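You operate a simulated robot arm through the tools that you are given. There is no shell and no other tool. Be economical: measure what you need, move in short steps, check, and stop when the job is done.

The job below is to be done with a simulated robot arm. You get a single attempt, and the scene is never put back.

## Task
Take the green and blue legs off the stool seat and stand them in the caddy.
Fine: loosen each lever first; green on the sofa side of the divider, blue on the ottoman side; slide the seat straight back, about 10 cm further in.

The check looks at the end state, three seconds after you hand in, the way a careful person would. Anything else that was tipped, shoved, dropped, spilled or broken makes it a failure.

## Robot
A 6-joint arm with a two-finger parallel gripper, fixed in place. Base frame: the origin is at the foot of the arm, x ahead of it, y to its left, z up; the work surface is at about z = 900. Lengths are in mm, angles in rad, forces in N, time in s.
With the tool pointing down near the work surface it reaches from about 440 to 860 mm from the base axis. Its first joint turns from -2.007 to 2.007 rad. Payload 4.2 kg.
The TCP is the grasp point between the finger pads, 23 mm short of the fingertips. In the tool frame z runs along the fingers and y along their closing line. Largest opening 94 mm; finger width 38, thickness 10; the body of the gripper, 54 by 96 mm, starts 39 mm behind the TCP.
Orientation is that of the tool frame in the base frame, as a unit quaternion [w, x, y, z]. With the fingers straight down and closing along the base's y, the tool's x points along the base's -x, its y along +y and its z along -z.

## Interface
- The arm moves only by the tool drive_tool. Its argument "steps" is a list of rows, each an object (a shift or turn left out is 0, a gripper value left out holds the last) with "gripper": the opening, from 0 (shut) to 1 (fully open); "offset": the shift along the base's x, y, z in m, a list of three; "turn": the turn, a rotation vector about the base's x, y, z in rad, a list of three. In form: [{"gripper": gripper, "offset": [tx, ty, tz], "turn": [rx, ry, rz]}, ...]. A call has 1 to 8 rows; each row is the pose to reach, as a shift and turn from the pose commanded when the call began. A row lasts 0.2 s, in which the tool goes at most 50 mm and 0.15 rad; a call with a longer step from one row to the next is refused whole, and so is a gripper value outside its range. A pose out of reach is approached as far as the arm can. The call stops where the force on the tool passes 40 N (or 10 N more than at its start, if that is more) or the arm is blocked; 0.2 s more then pass. Each finger travels about 108 mm/s and halts on what it meets, pressing with about 28 N; the grip force reading is that of the motor and also rises with nothing between the fingers. The clock runs only during rows and for 0.2 s after the last one: add rows that repeat a pose to give the fingers time. The reply holds the time, the measured pose of the TCP, the force on the tool along the base axes, the opening and the grip force, in the units named above and with some noise.
- Cameras (640 x 400 px; columns grow to the right, rows downward): "scene" is fixed at [50.8, -650.2, 1660.1]; the picture's right is [0.77, -0.64, 0.00], its down [-0.37, -0.44, -0.82] and it looks along [0.52, 0.63, -0.57] (base axes); focal length 370 px, centre (320, 200). "wrist" rides on the gripper at [-39, 0, -44] in the tool frame; the picture's right is [0.00, -1.00, 0.00], its down [0.97, 0.00, -0.24] and it looks along [0.24, 0.00, 0.97] (tool axes); focal length 218 px, centre (320, 200). There is no depth. A picture from a camera that has moved, and an enlarged one, comes with that camera's place and axes in the base frame and with its lens.
- get_image(camera): a new picture of that camera. The clock stands still meanwhile.
- raise_lower(by): slides the trunk up (or, below 0, down) by that many mm; the arm rides with it, the base frame stays. It gives what a move gives, with no picture.
- inspect(camera, box): a new picture of the part [left, top, right, bottom] of that camera's present view, enlarged. The clock stands still meanwhile.
- finish_job(): hands the job in; it is judged then, once.

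Work in short steps. Places have to be worked out from the pictures, the camera data and where the tool is seen: move nearer, look again, correct. Check each grasp and each placing, and mend what went wrong. You have 120 turns and 68 pictures in all, those below and enlarged ones among them. Open the gripper and draw the arm clear of the work before you hand the job in, unless the task says otherwise; then end with one line.

The tools are called after "Call:" as name(argument=value, ...) on one line, values as JSON. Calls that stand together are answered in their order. drive_tool: Moves the arm, as the interface text tells. Its arguments: {"type":"object","properties":{"steps":{"type":"array"}},"required":["steps"]} The other tools are called the same way: raise_lower (by) slides the trunk up or down; get_image (camera) takes a picture; inspect (camera, box) takes an enlarged picture of a part of a camera's view; finish_job () hands the job in.

At the start:

```text
t: 0.0
position: [602.2, 11.0, 1163.6]
tool_rot: [0.0, 0.0, 1.0, 0.0]
contact_force: [0.1, -0.4, 0.5]
grip_width: 94.0
grip_force: 0.1
trunk travel left (down, up): [-850.0, 140.0]
```

scene: 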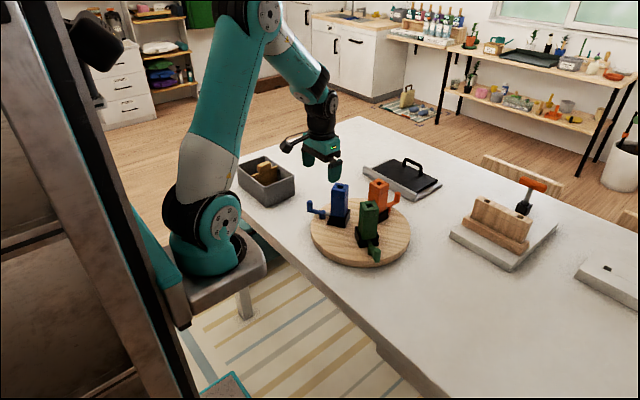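
wrist: 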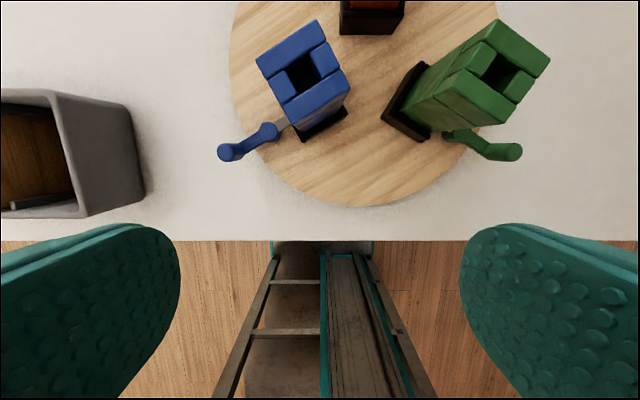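

The seat carries three legs with levers and the caddy sits to its left. I'll enlarge the scene to see details and look for the sofa and ottoman.

Call:
inspect(camera="scene", box=[220, 140, 440, 278])

Call:
inspect(camera="scene", box=[0, 0, 320, 200])

Call:
inspect(camera="scene", box=[0, 200, 320, 400])

```text
2.90 times, centred on (330, 209) of scene
camera zoom: at [50.8, -650.2, 1660.1], right [0.77, -0.64, 0.0], down [-0.37, -0.44, -0.82], along [0.52, 0.63, -0.57], focal length 1071 px, centre (291, 174)
```

zoom: 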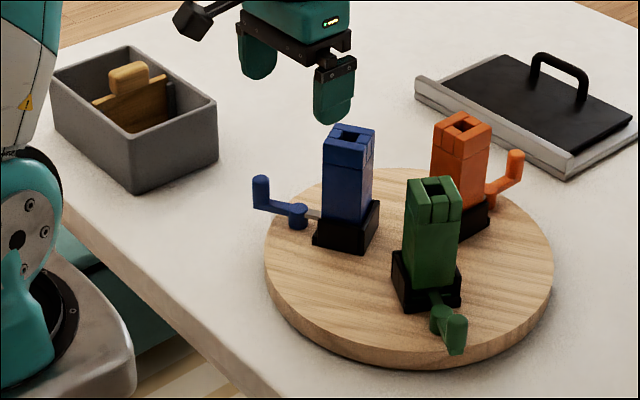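

```text
2.00 times, centred on (160, 100) of scene
camera zoom: at [50.8, -650.2, 1660.1], right [0.77, -0.64, 0.0], down [-0.37, -0.44, -0.82], along [0.52, 0.63, -0.57], focal length 739 px, centre (640, 400)
```

zoom: 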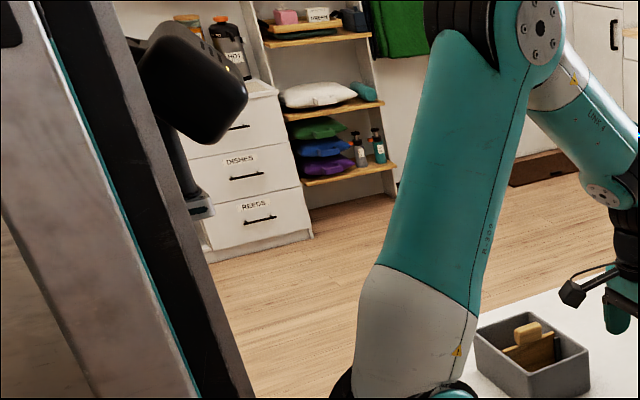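

```text
2.00 times, centred on (160, 300) of scene
camera zoom: at [50.8, -650.2, 1660.1], right [0.77, -0.64, 0.0], down [-0.37, -0.44, -0.82], along [0.52, 0.63, -0.57], focal length 739 px, centre (640, 0)
```

zoom: 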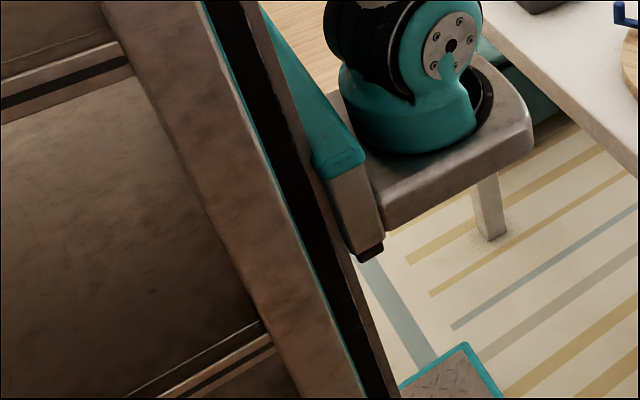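

The caddy sits around x 571–692, y 280–460, and the seat centre is near (714, −47). No sofa or ottoman shows up so far, so I'll lift and tilt the wrist camera toward +y to look for them.

Call:
drive_tool(steps=[{"offset": [0, 0, 0.03], "turn": [0.14, 0, 0]}, {"offset": [0, 0, 0.06], "turn": [0.28, 0, 0]}, {"offset": [0, 0, 0.09], "turn": [0.42, 0, 0]}, {"offset": [0, 0, 0.1], "turn": [0.56, 0, 0]}, {"offset": [0, 0, 0.1], "turn": [0.7, 0, 0]}, {"offset": [0, 0, 0.1], "turn": [0.84, 0, 0]}, {"offset": [0, 0, 0.1], "turn": [0.98, 0, 0]}])

Call:
get_image(camera="wrist")

```text
t: 1.6
position: [603.6, 11.0, 1264.7]
tool_rot: [0.0, 0.0, 0.882, 0.471]
contact_force: [-0.6, 0.0, 0.1]
grip_width: 94.1
grip_force: 0.0
trunk travel left (down, up): [-850.0, 140.0]
```

```text
62 pictures are left
camera wrist: at [640.5, -24.7, 1289.8], right [0.0, -0.56, -0.83], down [-0.97, -0.2, 0.13], along [-0.24, 0.81, -0.54], focal length 218 px, centre (320, 200)
```

wrist: 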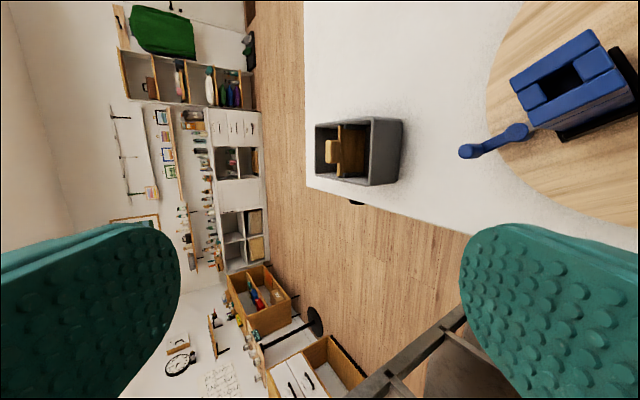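

On the +y side I see only cabinets and no sofa. The divider runs along x, so the two compartments are +y and −y. Next I look toward −y.

Call:
drive_tool(steps=[{"turn": [-0.15, 0, 0]}, {"turn": [-0.3, 0, 0]}, {"turn": [-0.45, 0, 0]}, {"turn": [-0.6, 0, 0]}, {"turn": [-0.75, 0, 0]}, {"turn": [-0.9, 0, 0]}, {"turn": [-1.05, 0, 0]}, {"turn": [-1.2, 0, 0]}])

Call:
drive_tool(steps=[{"turn": [-0.15, 0, 0]}, {"turn": [-0.3, 0, 0]}, {"turn": [-0.45, 0, 0]}, {"turn": [-0.6, 0, 0]}, {"turn": [-0.75, 0, 0]}])

Call:
get_image(camera="wrist")

```text
t: 3.4
position: [603.3, 10.1, 1263.8]
tool_rot: [0.0, 0.0, 0.994, -0.11]
contact_force: [0.1, -0.3, 0.2]
grip_width: 94.0
grip_force: 0.0
trunk travel left (down, up): [-850.0, 140.0]
```

```text
t: 4.6
position: [591.8, -3.9, 1245.6]
tool_rot: [0.002, 0.0, 0.885, -0.466]
contact_force: [-0.5, 0.4, 0.7]
grip_width: 93.9
grip_force: 0.0
out of reach, approached as far as the arm can: row 5
trunk travel left (down, up): [-850.0, 140.0]
```

```text
61 pictures are left
camera wrist: at [629.8, 34.2, 1271.0], right [0.0, -0.57, 0.82], down [-0.97, 0.2, 0.13], along [-0.24, -0.8, -0.55], focal length 218 px, centre (320, 200)
```

wrist: 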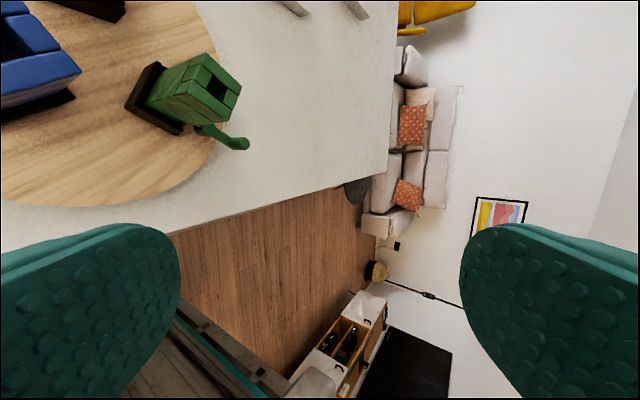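

The sofa is on the −y side. I'll zoom in here to check what the dark object near the sofa is.

Call:
inspect(camera="wrist", box=[320, 0, 560, 300])

```text
1.33 times, centred on (440, 150) of wrist
camera zoom: at [629.8, 34.2, 1271.0], right [0.0, -0.57, 0.82], down [-0.97, 0.2, 0.13], along [-0.24, -0.8, -0.55], focal length 291 px, centre (160, 267)
```

zoom: 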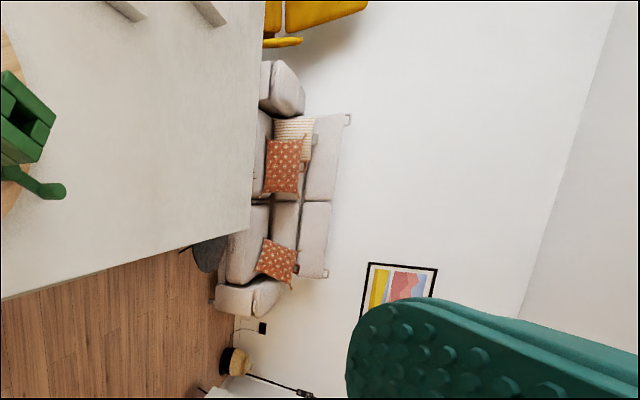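

There's a dark round thing near the sofa that may be a coffee table. I still need to find the ottoman, so I'll tilt back toward +y with the fingers shut to uncover the hidden areas.

Call:
drive_tool(steps=[{"gripper": 0, "turn": [0.15, 0, 0]}, {"offset": [0, 0.04, 0], "turn": [0.3, 0, 0]}, {"offset": [0, 0.08, 0], "turn": [0.45, 0, 0]}, {"offset": [0, 0.12, 0], "turn": [0.6, 0, 0]}, {"offset": [0, 0.16, 0], "turn": [0.75, 0, 0]}, {"offset": [0, 0.2, 0], "turn": [0.9, 0, 0]}, {"offset": [0, 0.2, 0], "turn": [1.05, 0, 0]}, {"offset": [0, 0.2, 0], "turn": [1.2, 0, 0]}])

Call:
drive_tool(steps=[{"turn": [0.15, 0, 0]}, {"turn": [0.3, 0, 0]}, {"turn": [0.45, 0, 0]}, {"turn": [0.6, 0, 0]}, {"turn": [0.75, 0, 0]}])

Call:
get_image(camera="wrist")

```text
t: 6.4
position: [592.9, 195.4, 1245.0]
tool_rot: [0.0, 0.001, 0.993, 0.115]
contact_force: [-0.1, 0.5, 1.1]
grip_width: 0.0
grip_force: 27.8
trunk travel left (down, up): [-850.0, 140.0]
```

```text
t: 7.6
position: [592.8, 196.3, 1246.0]
tool_rot: [0.0, 0.0, 0.881, 0.472]
contact_force: [0.1, 0.2, 0.0]
grip_width: 0.0
grip_force: 27.8
trunk travel left (down, up): [-850.0, 140.0]
```

```text
59 pictures are left
camera wrist: at [630.9, 161.3, 1271.3], right [0.0, -0.55, -0.83], down [-0.97, -0.2, 0.13], along [-0.24, 0.81, -0.54], focal length 218 px, centre (320, 200)
```

wrist: 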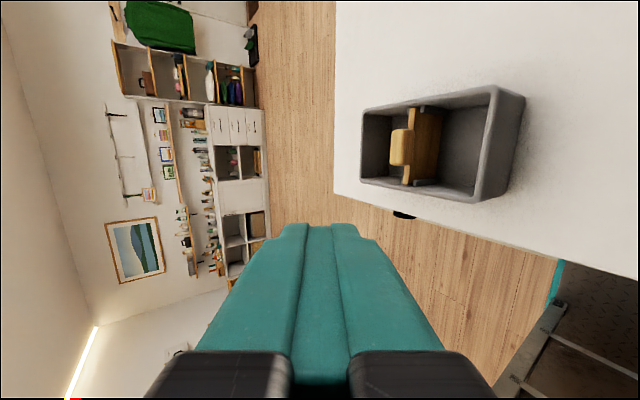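

No ottoman is in view straight toward +y, and the area behind the robot is still unseen. I'll yaw the tilted camera toward −x.

Call:
drive_tool(steps=[{"offset": [-0.02, 0.04, 0.02], "turn": [0, 0, 0.14]}, {"offset": [-0.05, 0.08, 0.04], "turn": [0, 0, 0.28]}, {"offset": [-0.08, 0.12, 0.05], "turn": [0, 0, 0.42]}, {"offset": [-0.11, 0.16, 0.05], "turn": [0, 0, 0.56]}, {"offset": [-0.14, 0.2, 0.05], "turn": [0, 0, 0.7]}, {"offset": [-0.17, 0.22, 0.05], "turn": [0, 0, 0.84]}, {"offset": [-0.2, 0.24, 0.05], "turn": [0, 0, 0.98]}])

Call:
get_image(camera="wrist")

```text
refused: row 2 steps farther than a row can; nothing moved
```

```text
58 pictures are left
camera wrist: at [630.9, 161.3, 1271.3], right [0.0, -0.55, -0.83], down [-0.97, -0.2, 0.13], along [-0.24, 0.81, -0.54], focal length 218 px, centre (320, 200)
```

wrist: 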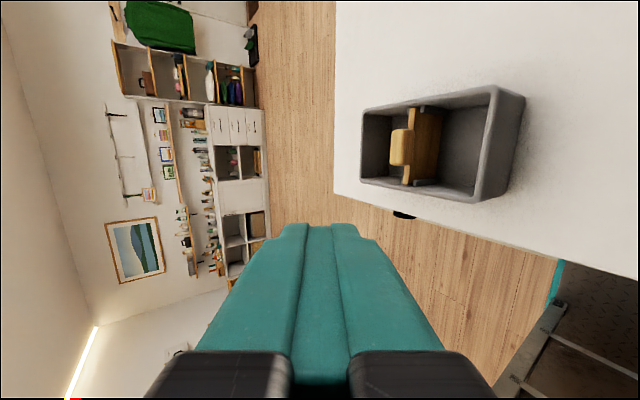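

One row step was too long, so the call was refused. I'm retrying with smaller steps.

Call:
drive_tool(steps=[{"offset": [-0.02, 0.03, 0.01], "turn": [0, 0, 0.14]}, {"offset": [-0.04, 0.06, 0.02], "turn": [0, 0, 0.28]}, {"offset": [-0.06, 0.09, 0.03], "turn": [0, 0, 0.42]}, {"offset": [-0.08, 0.12, 0.04], "turn": [0, 0, 0.56]}, {"offset": [-0.1, 0.15, 0.05], "turn": [0, 0, 0.7]}, {"offset": [-0.12, 0.18, 0.05], "turn": [0, 0, 0.84]}, {"offset": [-0.14, 0.21, 0.05], "turn": [0, 0, 0.98]}])

Call:
get_image(camera="wrist")

```text
t: 9.2
position: [435.8, 396.7, 1282.5]
tool_rot: [-0.219, -0.414, 0.78, 0.415]
contact_force: [0.6, -0.7, -0.2]
grip_width: 0.0
grip_force: 27.7
out of reach, approached as far as the arm can: row 7
trunk travel left (down, up): [-850.0, 140.0]
```

```text
57 pictures are left
camera wrist: at [487.2, 409.7, 1307.9], right [0.46, -0.31, -0.83], down [-0.38, -0.92, 0.13], along [-0.8, 0.26, -0.54], focal length 218 px, centre (320, 200)
```

wrist: 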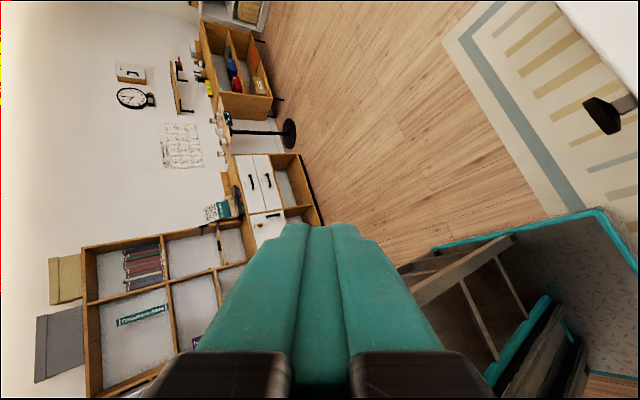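

No ottoman is in this view either. Next I zoom into the far side of the scene camera's view, including the object on the mat, along with the right part of the room.

Call:
inspect(camera="scene", box=[340, 60, 480, 148])

Call:
inspect(camera="scene", box=[440, 100, 640, 225])

```text
4.55 times, centred on (410, 104) of scene
camera zoom: at [50.8, -650.2, 1660.1], right [0.77, -0.64, 0.0], down [-0.37, -0.44, -0.82], along [0.52, 0.63, -0.57], focal length 1679 px, centre (-89, 636)
```

zoom: 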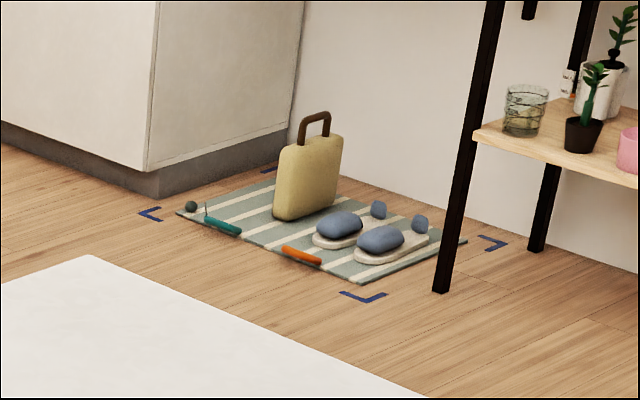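

```text
3.20 times, centred on (540, 162) of scene
camera zoom: at [50.8, -650.2, 1660.1], right [0.77, -0.64, 0.0], down [-0.37, -0.44, -0.82], along [0.52, 0.63, -0.57], focal length 1182 px, centre (-384, 320)
```

zoom: 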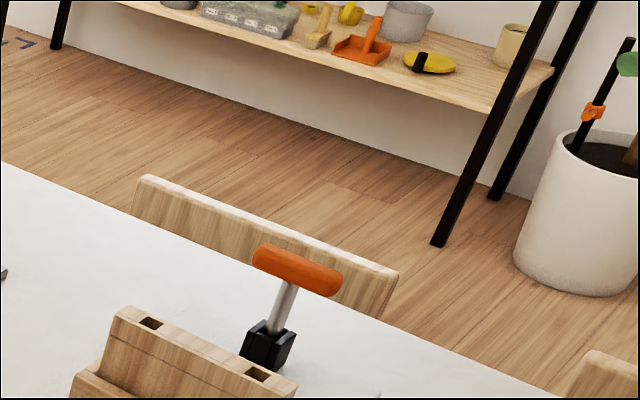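

There's no ottoman here. The fingers hide the area directly behind the robot, so I open the gripper and look again from this pose.

Call:
drive_tool(steps=[{"gripper": 1}, {"gripper": 1}, {"gripper": 1}, {"gripper": 1}])

Call:
get_image(camera="wrist")

```text
t: 10.2
position: [435.4, 397.0, 1281.5]
tool_rot: [-0.218, -0.414, 0.78, 0.416]
contact_force: [0.2, 0.2, -0.5]
grip_width: 93.9
grip_force: 0.0
trunk travel left (down, up): [-850.0, 140.0]
```

```text
54 pictures are left
camera wrist: at [487.0, 410.0, 1307.8], right [0.46, -0.31, -0.83], down [-0.38, -0.91, 0.13], along [-0.8, 0.26, -0.54], focal length 218 px, centre (320, 200)
```

wrist: 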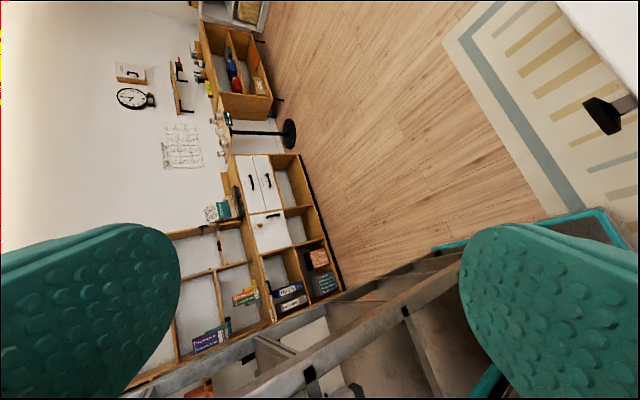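

There's no ottoman on the +y/−x side either. I'll go back and look toward −y/−x to complete the survey.

Call:
drive_tool(steps=[{"offset": [0.02, -0.03, 0], "turn": [0, 0, -0.14]}, {"offset": [0.04, -0.06, 0], "turn": [0, 0, -0.28]}, {"offset": [0.06, -0.09, 0], "turn": [0, 0, -0.42]}, {"offset": [0.08, -0.12, 0], "turn": [0, 0, -0.56]}, {"offset": [0.1, -0.15, 0], "turn": [0, 0, -0.7]}, {"offset": [0.12, -0.18, 0], "turn": [0, 0, -0.84]}, {"offset": [0.14, -0.21, 0], "turn": [0, 0, -0.98]}])

Call:
drive_tool(steps=[{"offset": [0, -0.04, 0], "turn": [-0.15, 0, 0]}, {"offset": [0, -0.08, 0], "turn": [-0.3, 0, 0]}, {"offset": [0, -0.12, 0], "turn": [-0.45, 0, 0]}, {"offset": [0, -0.16, 0], "turn": [-0.6, 0, 0]}, {"offset": [0, -0.2, 0], "turn": [-0.75, 0, 0]}, {"offset": [0, -0.24, 0], "turn": [-0.9, 0, 0]}, {"offset": [0, -0.28, 0], "turn": [-1.05, 0, 0]}, {"offset": [0, -0.32, 0], "turn": [-1.2, 0, 0]}])

Call:
drive_tool(steps=[{"offset": [-0.02, -0.03, 0], "turn": [-0.12, 0, 0]}, {"offset": [-0.04, -0.06, 0], "turn": [-0.24, 0, 0]}, {"offset": [-0.06, -0.09, 0], "turn": [-0.36, 0, 0]}, {"offset": [-0.08, -0.12, 0], "turn": [-0.48, 0, 0]}, {"offset": [-0.09, -0.15, 0], "turn": [-0.6, 0, 0]}, {"offset": [-0.1, -0.18, 0], "turn": [-0.7, 0, 0]}])

Call:
get_image(camera="wrist")

```text
t: 11.8
position: [576.7, 188.3, 1279.9]
tool_rot: [0.0, 0.002, 0.883, 0.47]
contact_force: [0.0, 0.3, -1.1]
grip_width: 94.0
grip_force: 0.1
trunk travel left (down, up): [-850.0, 140.0]
```

```text
t: 13.6
position: [572.6, -132.9, 1282.8]
tool_rot: [0.0, 0.0, 0.994, -0.111]
contact_force: [0.4, -0.1, 0.6]
grip_width: 94.2
grip_force: 0.1
trunk travel left (down, up): [-850.0, 140.0]
```

```text
t: 15.0
position: [472.1, -310.9, 1281.2]
tool_rot: [0.0, 0.0, 0.896, -0.445]
contact_force: [0.2, -0.2, -0.8]
grip_width: 94.1
grip_force: 0.2
trunk travel left (down, up): [-850.0, 140.0]
```

```text
53 pictures are left
camera wrist: at [509.8, -275.3, 1309.2], right [0.0, -0.6, 0.8], down [-0.97, 0.19, 0.14], along [-0.24, -0.77, -0.59], focal length 218 px, centre (320, 200)
```

wrist: 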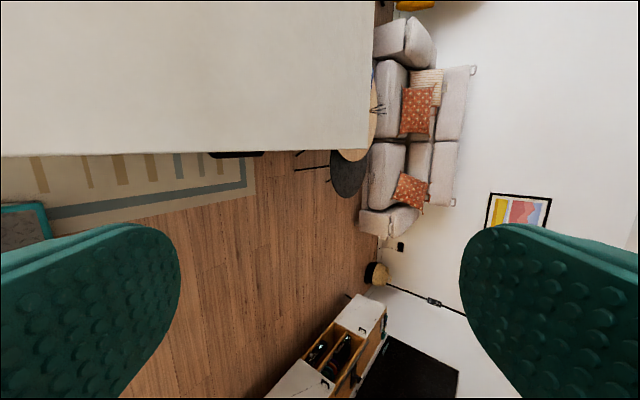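

The dark round thing is a coffee table next to the sofa. The yellow furniture toward +x/−y is still unclear, so I yaw that way.

Call:
drive_tool(steps=[{"offset": [0.02, 0, 0], "turn": [0, 0, 0.14]}, {"offset": [0.04, 0, 0], "turn": [0, 0, 0.28]}, {"offset": [0.06, 0, 0], "turn": [0, 0, 0.42]}, {"offset": [0.08, 0, 0], "turn": [0, 0, 0.56]}, {"offset": [0.08, 0, 0], "turn": [0, 0, 0.7]}, {"offset": [0.08, 0, 0], "turn": [0, 0, 0.84]}, {"offset": [0.08, 0, 0], "turn": [0, 0, 0.98]}])

Call:
get_image(camera="wrist")

```text
t: 16.6
position: [553.6, -311.1, 1282.7]
tool_rot: [0.21, -0.422, 0.79, -0.393]
contact_force: [-0.3, -1.0, 0.2]
grip_width: 93.9
grip_force: 0.0
trunk travel left (down, up): [-850.0, 140.0]
```

```text
52 pictures are left
camera wrist: at [544.8, -257.9, 1310.3], right [0.5, -0.34, 0.8], down [-0.7, -0.7, 0.15], along [0.51, -0.63, -0.59], focal length 218 px, centre (320, 200)
```

wrist: 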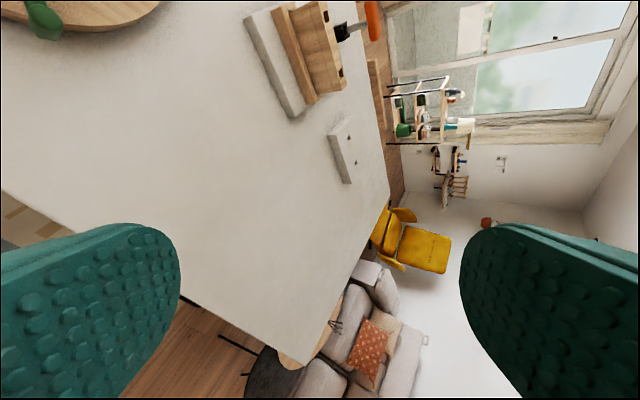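

Nothing else is visible there. The sofa is clearly at −y, so green goes in the −y compartment and blue in the +y one. I return the tool to pointing down and zoom the scene camera on the levers.

Call:
drive_tool(steps=[{"offset": [0, 0.02, 0], "turn": [0, 0, -0.14]}, {"offset": [0, 0.04, 0], "turn": [0, 0, -0.28]}, {"offset": [0, 0.06, 0], "turn": [0, 0, -0.42]}, {"offset": [0, 0.08, 0], "turn": [0, 0, -0.56]}, {"offset": [0, 0.1, 0], "turn": [0, 0, -0.7]}, {"offset": [0, 0.12, 0], "turn": [0, 0, -0.84]}, {"offset": [0, 0.14, 0], "turn": [0, 0, -0.98]}])

Call:
drive_tool(steps=[{"offset": [0, 0.03, 0], "turn": [0.15, 0, 0]}, {"offset": [0, 0.07, 0], "turn": [0.3, 0, 0]}, {"offset": [0, 0.11, 0], "turn": [0.45, 0, 0]}, {"offset": [0, 0.15, 0], "turn": [0.6, 0, 0]}, {"offset": [0, 0.18, 0], "turn": [0.75, 0, 0]}, {"offset": [0, 0.21, 0], "turn": [0.9, 0, 0]}, {"offset": [0, 0.21, 0], "turn": [0.922, 0, 0]}])

Call:
get_image(camera="wrist")

Call:
inspect(camera="scene", box=[300, 175, 412, 270])

```text
t: 18.2
position: [552.7, -173.0, 1284.7]
tool_rot: [0.0, 0.002, 0.896, -0.444]
contact_force: [-0.5, -0.3, 1.4]
grip_width: 94.1
grip_force: 0.0
trunk travel left (down, up): [-850.0, 140.0]
```

```text
t: 19.8
position: [554.2, 38.0, 1282.8]
tool_rot: [0.0, 0.001, 1.0, 0.002]
contact_force: [0.1, 0.0, -0.3]
grip_width: 94.2
grip_force: 0.0
trunk travel left (down, up): [-850.0, 140.0]
```

```text
51 pictures are left
camera wrist: at [592.3, 40.3, 1326.9], right [0.0, -1.0, 0.0], down [-0.97, 0.0, 0.24], along [-0.24, 0.0, -0.97], focal length 218 px, centre (320, 200)
```

wrist: 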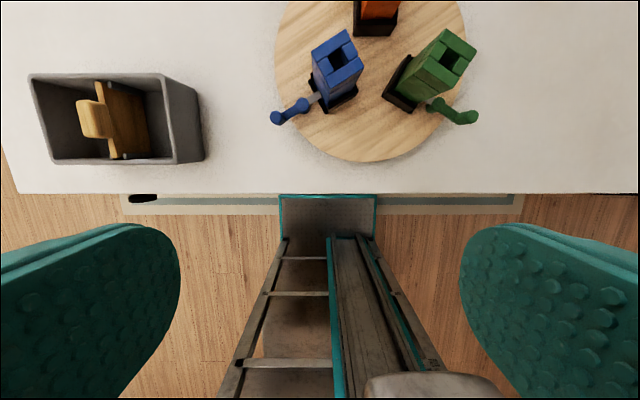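

```text
4.21 times, centred on (356, 222) of scene
camera zoom: at [50.8, -650.2, 1660.1], right [0.77, -0.64, 0.0], down [-0.37, -0.44, -0.82], along [0.52, 0.63, -0.57], focal length 1556 px, centre (168, 105)
```

zoom: 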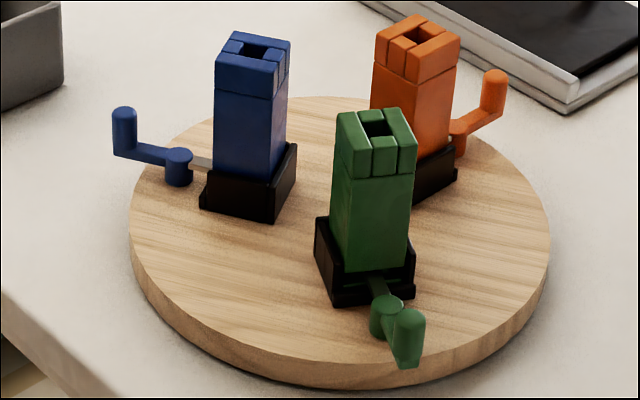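

The levers look like small horizontal cranks on vertical hubs, pointing radially outward. The legs are at about blue (691, 27) and green (686, −98), with tops near z 1053. I'll move the camera closer above the blue lever.

Call:
drive_tool(steps=[{"offset": [0.02, 0.01, -0.03]}, {"offset": [0.04, 0.02, -0.06]}, {"offset": [0.06, 0.03, -0.09]}, {"offset": [0.08, 0.045, -0.12]}, {"offset": [0.1, 0.057, -0.15]}, {"offset": [0.11, 0.057, -0.163]}])

Call:
get_image(camera="wrist")

```text
t: 21.2
position: [662.9, 97.5, 1119.8]
tool_rot: [0.0, 0.0, 1.0, 0.001]
contact_force: [0.5, -0.8, 0.6]
grip_width: 93.7
grip_force: 0.0
trunk travel left (down, up): [-850.0, 140.0]
```

```text
49 pictures are left
camera wrist: at [700.0, 99.1, 1164.1], right [0.0, -1.0, 0.0], down [-0.97, 0.0, 0.24], along [-0.24, 0.0, -0.97], focal length 218 px, centre (320, 200)
```

wrist: 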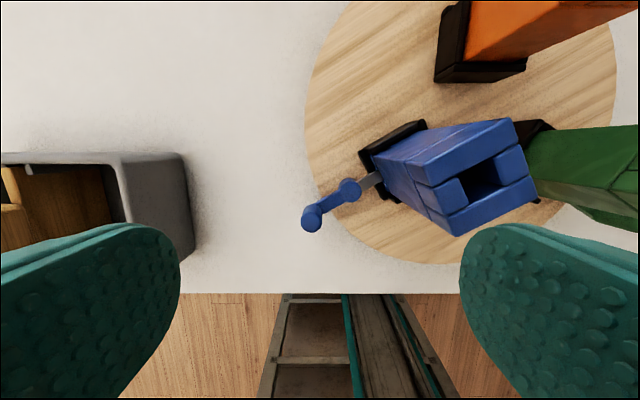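

Call:
inspect(camera="wrist", box=[280, 100, 440, 250])

Call:
inspect(camera="scene", box=[300, 190, 350, 230])

Call:
inspect(camera="scene", box=[345, 225, 395, 268])

```text
2.67 times, centred on (360, 175) of wrist
camera zoom: at [700.0, 99.1, 1164.1], right [0.0, -1.0, 0.0], down [-0.97, 0.0, 0.24], along [-0.24, 0.0, -0.97], focal length 582 px, centre (213, 267)
```

zoom: 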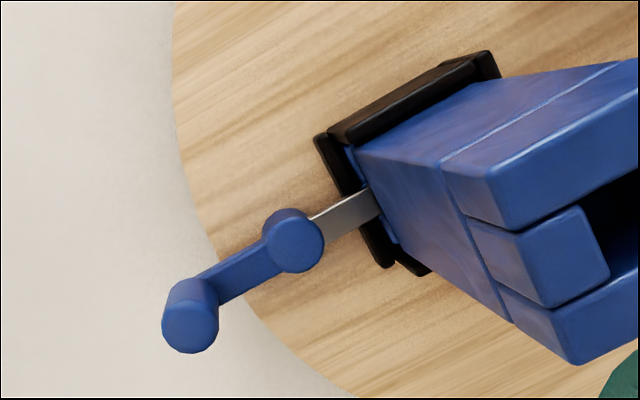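

```text
10.00 times, centred on (325, 210) of scene
camera zoom: at [50.8, -650.2, 1660.1], right [0.77, -0.64, 0.0], down [-0.37, -0.44, -0.82], along [0.52, 0.63, -0.57], focal length 3695 px, centre (270, 100)
```

zoom: 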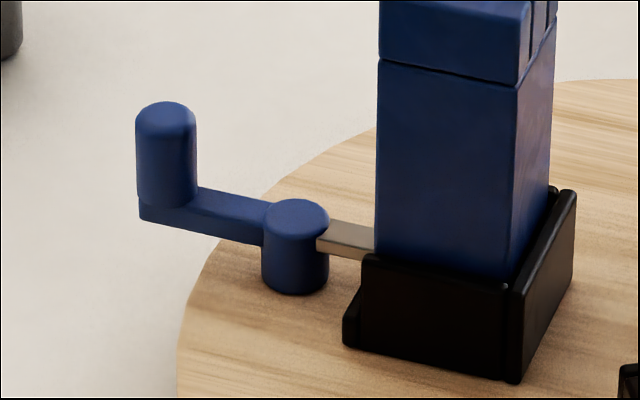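

```text
9.30 times, centred on (370, 246) of scene
camera zoom: at [50.8, -650.2, 1660.1], right [0.77, -0.64, 0.0], down [-0.37, -0.44, -0.82], along [0.52, 0.63, -0.57], focal length 3437 px, centre (-145, -233)
```

zoom: 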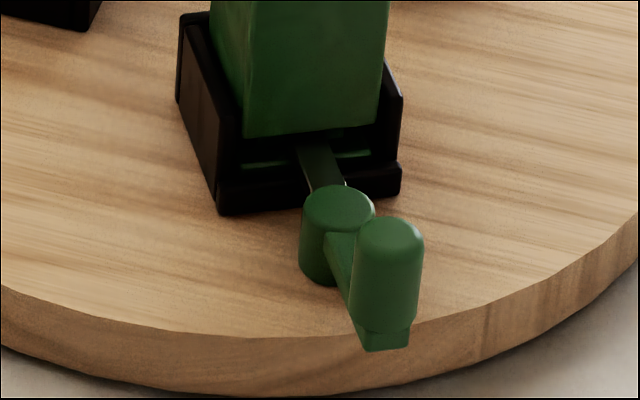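

The hub is near (658, 70) with its top at about z 959, and the knob near (635, 107) with its top at about z 988. Each latch bar pivots with its lever about a vertical hub. I'll yaw the tool +120° so the fingers close across the blue lever and the camera stays on the outer side.

Call:
drive_tool(steps=[{"turn": [0, 0, 0.15]}, {"turn": [0, 0, 0.3]}, {"turn": [0, 0, 0.45]}, {"turn": [0, 0, 0.6]}, {"turn": [0, 0, 0.75]}, {"turn": [0, 0, 0.9]}, {"turn": [0, 0, 1.05]}, {"turn": [0, 0, 1.2]}])

Call:
drive_tool(steps=[{"offset": [-0.005, 0.002, -0.02], "turn": [0, 0, 0.15]}, {"offset": [-0.01, 0.004, -0.04], "turn": [0, 0, 0.3]}, {"offset": [-0.015, 0.006, -0.06], "turn": [0, 0, 0.45]}, {"offset": [-0.02, 0.008, -0.07], "turn": [0, 0, 0.6]}, {"offset": [-0.028, 0.009, -0.07], "turn": [0, 0, 0.75]}, {"offset": [-0.028, 0.009, -0.07], "turn": [0, 0, 0.894]}])

Call:
get_image(camera="wrist")

```text
t: 23.0
position: [662.4, 97.3, 1119.5]
tool_rot: [-0.001, -0.565, 0.825, 0.001]
contact_force: [-0.1, -1.5, 1.2]
grip_width: 93.9
grip_force: 0.1
trunk travel left (down, up): [-850.0, 140.0]
```

```text
t: 24.4
position: [635.0, 105.0, 1050.1]
tool_rot: [0.001, 0.866, -0.5, 0.0]
contact_force: [-0.1, 1.5, -0.5]
grip_width: 94.1
grip_force: 0.0
trunk travel left (down, up): [-850.0, 140.0]
```

```text
45 pictures are left
camera wrist: at [614.5, 139.2, 1094.6], right [0.87, 0.5, 0.0], down [0.49, -0.84, 0.24], along [0.12, -0.21, -0.97], focal length 218 px, centre (320, 200)
```

wrist: 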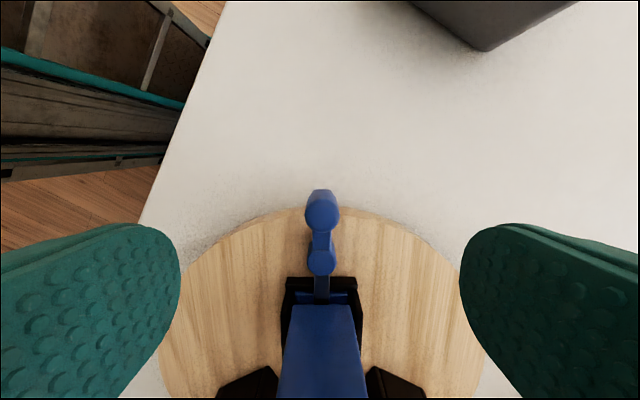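

The view is well aligned, with the knob at about (633, 109) and the hub at about (654, 73). I descend to z 978 with the fingers straddling the knob, then close.

Call:
drive_tool(steps=[{"offset": [-0.002, 0.003, -0.03]}, {"offset": [-0.002, 0.003, -0.06]}, {"offset": [-0.002, 0.003, -0.071]}, {"offset": [-0.002, 0.003, -0.071], "gripper": 0.1}, {"offset": [-0.002, 0.003, -0.071], "gripper": 0.1}, {"offset": [-0.002, 0.003, -0.071], "gripper": 0.1}])

Call:
get_image(camera="wrist")

```text
t: 25.1
position: [635.4, 108.2, 994.8]
tool_rot: [0.001, 0.865, -0.502, 0.004]
contact_force: [-4.1, 1.7, 11.4]
grip_width: 93.8
grip_force: 0.1
trunk travel left (down, up): [-850.0, 140.0]
stopped in row 3: the force on the tool passed its limit (the readings are from after the stop); the commanded pose is now the measured one
```

```text
44 pictures are left
camera wrist: at [615.5, 143.8, 1039.3], right [0.87, 0.5, 0.0], down [0.48, -0.84, 0.25], along [0.13, -0.21, -0.97], focal length 218 px, centre (320, 200)
```

wrist: 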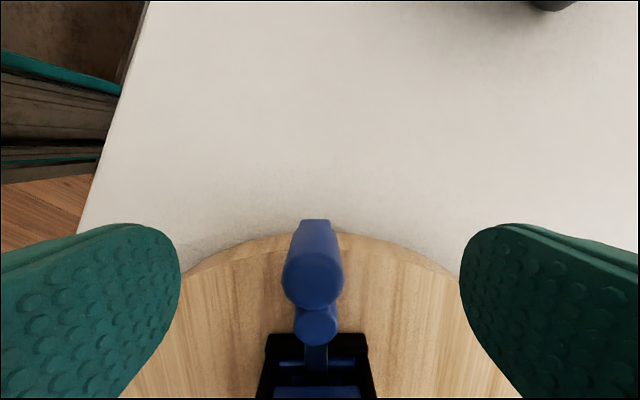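

Something stopped the descent at z 995. I check the scene view to see what is touching.

Call:
inspect(camera="scene", box=[270, 120, 430, 260])

```text
2.86 times, centred on (350, 190) of scene
camera zoom: at [50.8, -650.2, 1660.1], right [0.77, -0.64, 0.0], down [-0.37, -0.44, -0.82], along [0.52, 0.63, -0.57], focal length 1056 px, centre (234, 229)
```

zoom: 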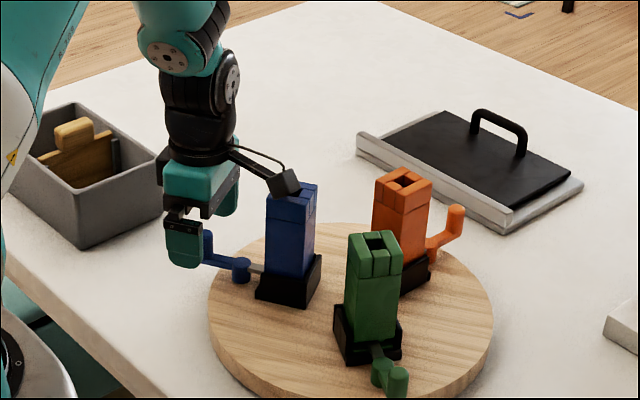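

The black box mounted on the gripper's +x side landed on top of the blue leg. I lift off and yaw to −60° instead, so that the box points outward.

Call:
drive_tool(steps=[{"offset": [0, 0, 0.04]}, {"offset": [0, 0, 0.08]}, {"offset": [0, 0, 0.12]}, {"offset": [0, 0, 0.12], "turn": [0, 0, -0.15]}, {"offset": [0, 0, 0.12], "turn": [0, 0, -0.3]}, {"offset": [0, 0, 0.12], "turn": [0, 0, -0.45]}, {"offset": [0, 0, 0.12], "turn": [0, 0, -0.6]}, {"offset": [0, 0, 0.12], "turn": [0, 0, -0.75]}])

Call:
drive_tool(steps=[{"turn": [0, 0, -0.15]}, {"turn": [0, 0, -0.3]}, {"turn": [0, 0, -0.45]}, {"turn": [0, 0, -0.6]}, {"turn": [0, 0, -0.75]}, {"turn": [0, 0, -0.9]}, {"turn": [0, 0, -1.05]}, {"turn": [0, 0, -1.2]}])

Call:
drive_tool(steps=[{"turn": [0, 0, -0.15]}, {"turn": [0, 0, -0.3]}, {"turn": [0, 0, -0.45]}, {"turn": [0, 0, -0.6]}, {"turn": [0, 0, -0.75]}, {"turn": [0, 0, -0.9]}, {"turn": [0, 0, -1.05]}, {"turn": [0, 0, -1.19]}])

Call:
get_image(camera="wrist")

```text
t: 26.9
position: [636.4, 107.2, 1113.1]
tool_rot: [-0.002, -0.62, 0.785, -0.002]
contact_force: [-0.7, 0.0, 0.3]
grip_width: 94.0
grip_force: 0.0
trunk travel left (down, up): [-850.0, 140.0]
```

```text
t: 28.6
position: [636.5, 107.2, 1112.9]
tool_rot: [-0.003, -0.07, 0.998, -0.001]
contact_force: [-0.5, 0.6, 1.2]
grip_width: 93.9
grip_force: 0.0
trunk travel left (down, up): [-850.0, 140.0]
```

```text
t: 30.4
position: [636.8, 107.4, 1113.8]
tool_rot: [-0.003, 0.502, 0.865, 0.0]
contact_force: [0.1, 0.7, 0.6]
grip_width: 93.9
grip_force: 0.1
trunk travel left (down, up): [-850.0, 140.0]
```

```text
42 pictures are left
camera wrist: at [654.9, 75.1, 1157.5], right [-0.87, -0.5, 0.0], down [-0.48, 0.84, 0.25], along [-0.12, 0.21, -0.97], focal length 218 px, centre (320, 200)
```

wrist: 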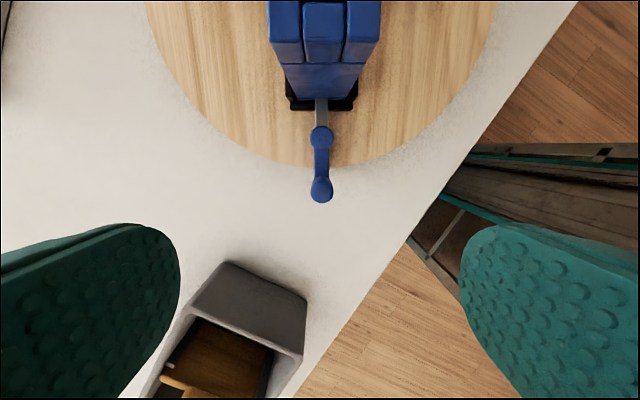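

The knob is still at (636, 107), right under the TCP. The box now points outward over clear table, so I descend and close on the knob.

Call:
drive_tool(steps=[{"offset": [0, 0, -0.04]}, {"offset": [0, 0, -0.08]}, {"offset": [0, 0, -0.115]}, {"offset": [0, 0, -0.135]}, {"offset": [0, 0, -0.135], "gripper": 0.1}, {"offset": [0, 0, -0.135], "gripper": 0.1}, {"offset": [0, 0, -0.135], "gripper": 0.1}])

Call:
get_image(camera="wrist")

```text
t: 32.0
position: [635.7, 109.9, 977.2]
tool_rot: [-0.003, 0.501, 0.865, 0.0]
contact_force: [-8.9, -2.4, -0.1]
grip_width: 19.5
grip_force: 28.2
trunk travel left (down, up): [-850.0, 140.0]
```

```text
41 pictures are left
camera wrist: at [653.4, 76.8, 1021.5], right [-0.87, -0.5, 0.0], down [-0.48, 0.84, 0.25], along [-0.13, 0.21, -0.97], focal length 218 px, centre (320, 200)
```

wrist: 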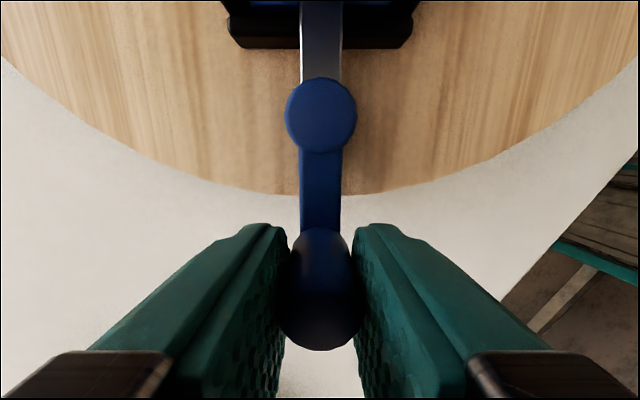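

The grip on the knob is good at 19.5 mm wide. I try a small counter-clockwise swing of about 0.3 rad about the hub and watch the force.

Call:
drive_tool(steps=[{"offset": [-0.0056, -0.0036, 0], "turn": [0, 0, 0.12]}, {"offset": [-0.0106, -0.008, 0], "turn": [0, 0, 0.24]}])

Call:
get_image(camera="wrist")

```text
t: 32.6
position: [624.9, 102.5, 977.6]
tool_rot: [-0.004, 0.392, 0.92, 0.0]
contact_force: [-3.4, 3.5, 0.3]
grip_width: 19.6
grip_force: 27.5
trunk travel left (down, up): [-850.0, 140.0]
```

```text
40 pictures are left
camera wrist: at [651.4, 75.4, 1021.7], right [-0.72, -0.69, 0.0], down [-0.67, 0.7, 0.25], along [-0.17, 0.18, -0.97], focal length 218 px, centre (320, 200)
```

wrist: 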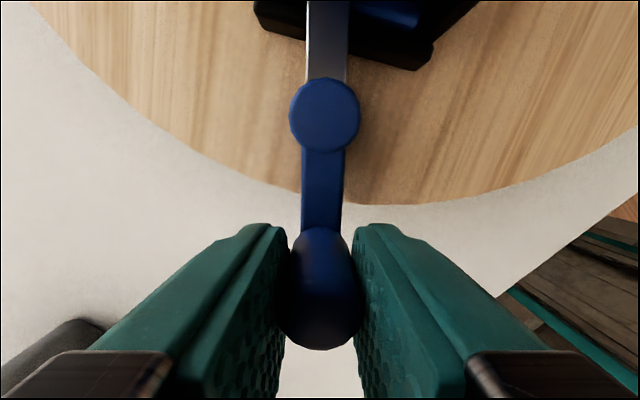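

The lever swings freely counter-clockwise, the seat stayed still, and the force is low. I continue the arc to about 1.1 rad with the orientation fixed.

Call:
drive_tool(steps=[{"offset": [-0.0055, -0.0068, 0]}, {"offset": [-0.0096, -0.0147, 0]}, {"offset": [-0.012, -0.0232, 0]}, {"offset": [-0.0127, -0.032, 0]}])

Call:
get_image(camera="wrist")

```text
t: 33.6
position: [613.9, 68.2, 979.6]
tool_rot: [-0.002, 0.395, 0.919, 0.0]
contact_force: [-3.5, 3.3, 0.1]
grip_width: 19.2
grip_force: 28.0
trunk travel left (down, up): [-850.0, 140.0]
```

```text
39 pictures are left
camera wrist: at [639.3, 41.0, 1024.0], right [-0.72, -0.69, 0.0], down [-0.67, 0.7, 0.25], along [-0.17, 0.18, -0.97], focal length 218 px, centre (320, 200)
```

wrist: 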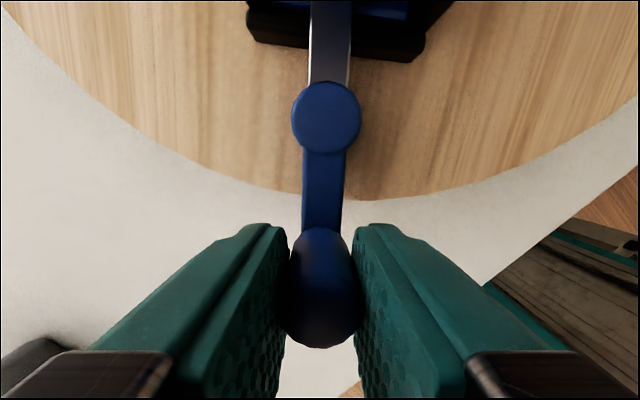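

The knob can't rotate between the pads, so that last move dragged the seat along by about 33 mm. I reverse that translation now, and from here on I'll turn the tool together with the arc.

Call:
drive_tool(steps=[{"offset": [0.0007, 0.0088, 0]}, {"offset": [0.0031, 0.0173, 0]}, {"offset": [0.0072, 0.0252, 0]}, {"offset": [0.0127, 0.033, 0]}])

Call:
get_image(camera="wrist")

Call:
get_image(camera="scene")

```text
t: 34.6
position: [625.3, 100.9, 978.4]
tool_rot: [-0.004, 0.394, 0.919, 0.0]
contact_force: [-3.7, -5.7, 0.1]
grip_width: 19.6
grip_force: 27.8
trunk travel left (down, up): [-850.0, 140.0]
```

```text
38 pictures are left
camera wrist: at [650.6, 73.3, 1023.5], right [-0.72, -0.69, 0.0], down [-0.67, 0.7, 0.25], along [-0.17, 0.18, -0.97], focal length 218 px, centre (320, 200)
```

wrist: 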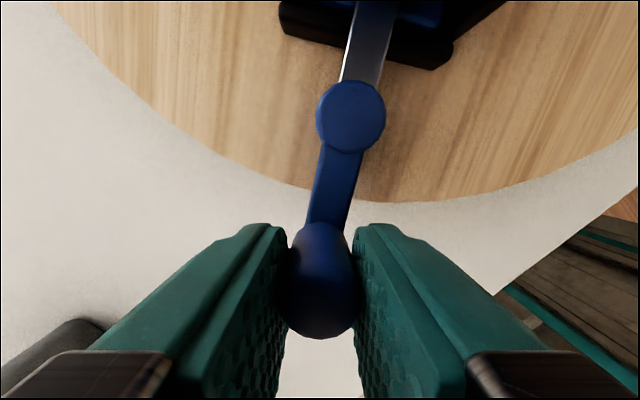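

```text
37 pictures are left
```

scene: 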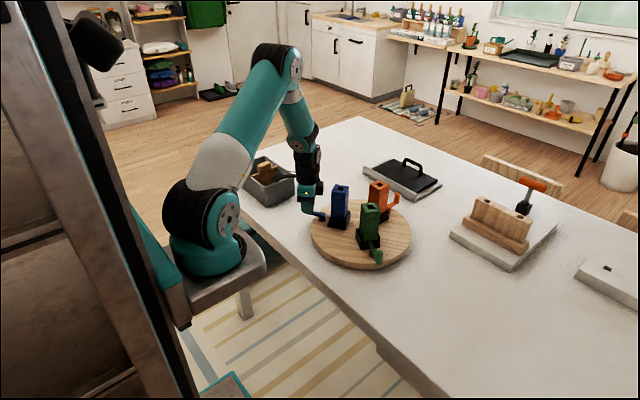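

The seat is nearly back in place and the lever is back in line. The hub is now at about (650, 62). I swing it again, this time turning the tool with the lever, and check after 0.42 rad.

Call:
drive_tool(steps=[{"offset": [-0.0052, -0.0038, 0], "turn": [0, 0, 0.14]}, {"offset": [-0.0098, -0.0083, 0], "turn": [0, 0, 0.28]}, {"offset": [-0.0137, -0.0135, 0], "turn": [0, 0, 0.42]}])

Call:
get_image(camera="wrist")

```text
t: 35.5
position: [611.4, 88.9, 977.7]
tool_rot: [-0.003, 0.191, 0.982, 0.001]
contact_force: [-4.4, 2.3, 12.4]
grip_width: 19.6
grip_force: 28.2
trunk travel left (down, up): [-850.0, 140.0]
```

```text
36 pictures are left
camera wrist: at [646.1, 74.2, 1023.5], right [-0.38, -0.93, 0.0], down [-0.9, 0.36, 0.25], along [-0.23, 0.09, -0.97], focal length 218 px, centre (320, 200)
```

wrist: 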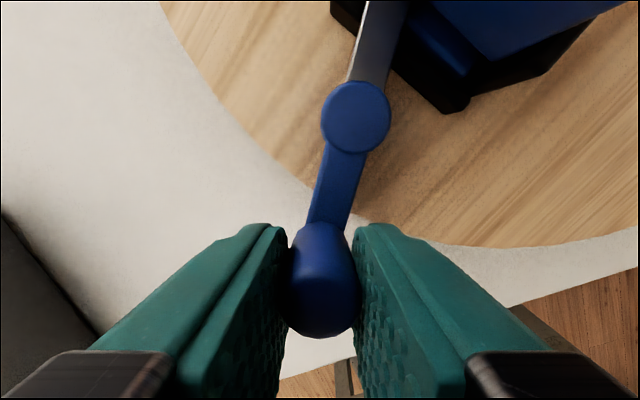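

The lever has turned about 0.42 rad relative to the socket and the seat holds. There's a 12 N upward reading to watch. I continue another 0.28 rad.

Call:
drive_tool(steps=[{"offset": [-0.0032, -0.0056, 0], "turn": [0, 0, 0.14]}, {"offset": [-0.0056, -0.0116, 0], "turn": [0, 0, 0.28]}])

Call:
inspect(camera="scene", box=[260, 140, 420, 280])

Call:
get_image(camera="wrist")

```text
t: 36.0
position: [606.9, 76.1, 978.8]
tool_rot: [-0.004, 0.054, 0.999, -0.001]
contact_force: [-10.9, 5.1, 9.0]
grip_width: 19.3
grip_force: 27.7
trunk travel left (down, up): [-850.0, 140.0]
```

```text
2.86 times, centred on (340, 210) of scene
camera zoom: at [50.8, -650.2, 1660.1], right [0.77, -0.64, 0.0], down [-0.37, -0.44, -0.82], along [0.52, 0.63, -0.57], focal length 1056 px, centre (263, 171)
```

zoom: 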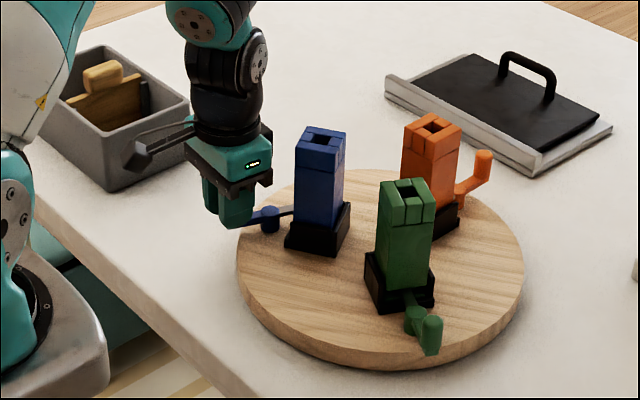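

```text
34 pictures are left
camera wrist: at [642.9, 73.1, 1023.4], right [-0.11, -0.99, 0.0], down [-0.96, 0.1, 0.25], along [-0.25, 0.02, -0.97], focal length 218 px, centre (320, 200)
```

wrist: 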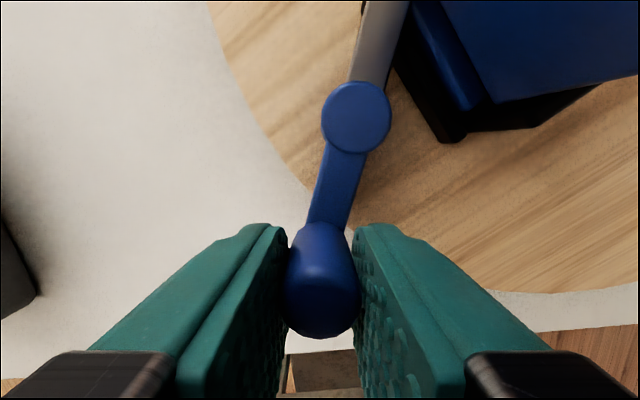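

The lever has swung about 0.7 rad and the seat has stayed put. I open the fingers slightly so the knob can rotate, and push it further toward −y with the trailing finger.

Call:
drive_tool(steps=[{"gripper": 0.35}, {"gripper": 0.35}, {"offset": [-0.002, -0.01, 0]}, {"offset": [-0.002, -0.018, 0]}, {"offset": [-0.001, -0.026, 0]}, {"offset": [0.002, -0.034, 0]}])

Call:
get_image(camera="wrist")

```text
t: 37.5
position: [609.6, 40.4, 978.5]
tool_rot: [-0.003, 0.055, 0.998, 0.0]
contact_force: [-0.4, 0.7, 0.1]
grip_width: 32.7
grip_force: 0.0
trunk travel left (down, up): [-850.0, 140.0]
```

```text
33 pictures are left
camera wrist: at [646.2, 38.0, 1022.6], right [-0.11, -0.99, 0.0], down [-0.96, 0.11, 0.25], along [-0.24, 0.02, -0.97], focal length 218 px, centre (320, 200)
```

wrist: 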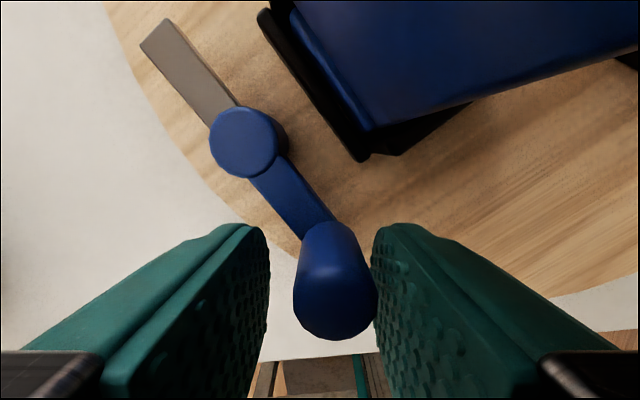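

The blue latch is fully swung clear, with its bar out of the leg. I lift off and move toward the green lever, yawing to +60° on the way.

Call:
drive_tool(steps=[{"offset": [0, 0, 0.04]}, {"offset": [0, 0, 0.08]}, {"offset": [0, 0, 0.12]}, {"offset": [0, 0, 0.16]}, {"offset": [0, -0.04, 0.16], "turn": [0, 0, 0.14], "gripper": 1}, {"offset": [0, -0.085, 0.16], "turn": [0, 0, 0.28], "gripper": 1}, {"offset": [0.005, -0.13, 0.16], "turn": [0, 0, 0.42]}, {"offset": [0.01, -0.175, 0.16], "turn": [0, 0, 0.56]}])

Call:
drive_tool(steps=[{"offset": [0.005, -0.03, 0], "turn": [0, 0, 0.14]}, {"offset": [0.01, -0.055, 0], "turn": [0, 0, 0.28]}, {"offset": [0.01, -0.055, 0], "turn": [0, 0, 0.42]}, {"offset": [0.01, -0.055, 0], "turn": [0, 0, 0.56]}, {"offset": [0.01, -0.055, 0], "turn": [0, 0, 0.597]}])

Call:
get_image(camera="wrist")

```text
t: 39.2
position: [620.4, -131.6, 1138.2]
tool_rot: [-0.002, -0.224, 0.975, -0.001]
contact_force: [-0.9, 0.7, 0.4]
grip_width: 94.1
grip_force: 0.0
trunk travel left (down, up): [-850.0, 140.0]
```

```text
t: 40.5
position: [629.3, -188.4, 1139.4]
tool_rot: [-0.002, -0.501, 0.866, -0.001]
contact_force: [-0.4, -1.0, -0.3]
grip_width: 94.0
grip_force: 0.1
trunk travel left (down, up): [-850.0, 140.0]
```

```text
32 pictures are left
camera wrist: at [647.1, -152.3, 1183.5], right [0.87, -0.5, 0.0], down [-0.48, -0.84, 0.25], along [-0.12, -0.21, -0.97], focal length 218 px, centre (320, 200)
```

wrist: 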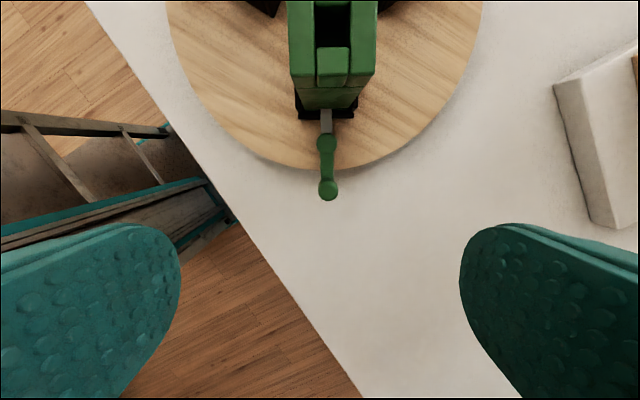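

The green knob is at (635, −188) and its hub at (655, −151). I descend with the fingers straddling it at about 38 mm opening.

Call:
drive_tool(steps=[{"offset": [0.006, 0, -0.04], "gripper": 0.4}, {"offset": [0.006, 0, -0.08]}, {"offset": [0.006, 0, -0.08]}, {"offset": [0.006, 0, -0.12]}, {"offset": [0.006, 0, -0.155]}])

Call:
get_image(camera="wrist")

```text
t: 41.6
position: [634.1, -186.7, 983.0]
tool_rot: [-0.002, -0.5, 0.866, -0.004]
contact_force: [-1.2, 0.6, 0.2]
grip_width: 37.7
grip_force: 0.0
trunk travel left (down, up): [-850.0, 140.0]
```

```text
31 pictures are left
camera wrist: at [651.8, -151.5, 1027.7], right [0.87, -0.5, 0.0], down [-0.49, -0.84, 0.25], along [-0.12, -0.21, -0.97], focal length 218 px, centre (320, 200)
```

wrist: 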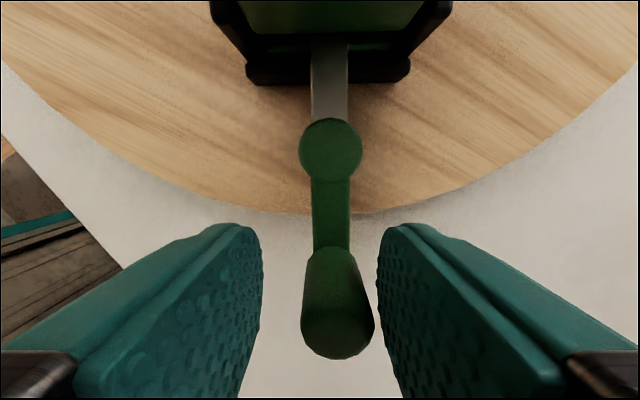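

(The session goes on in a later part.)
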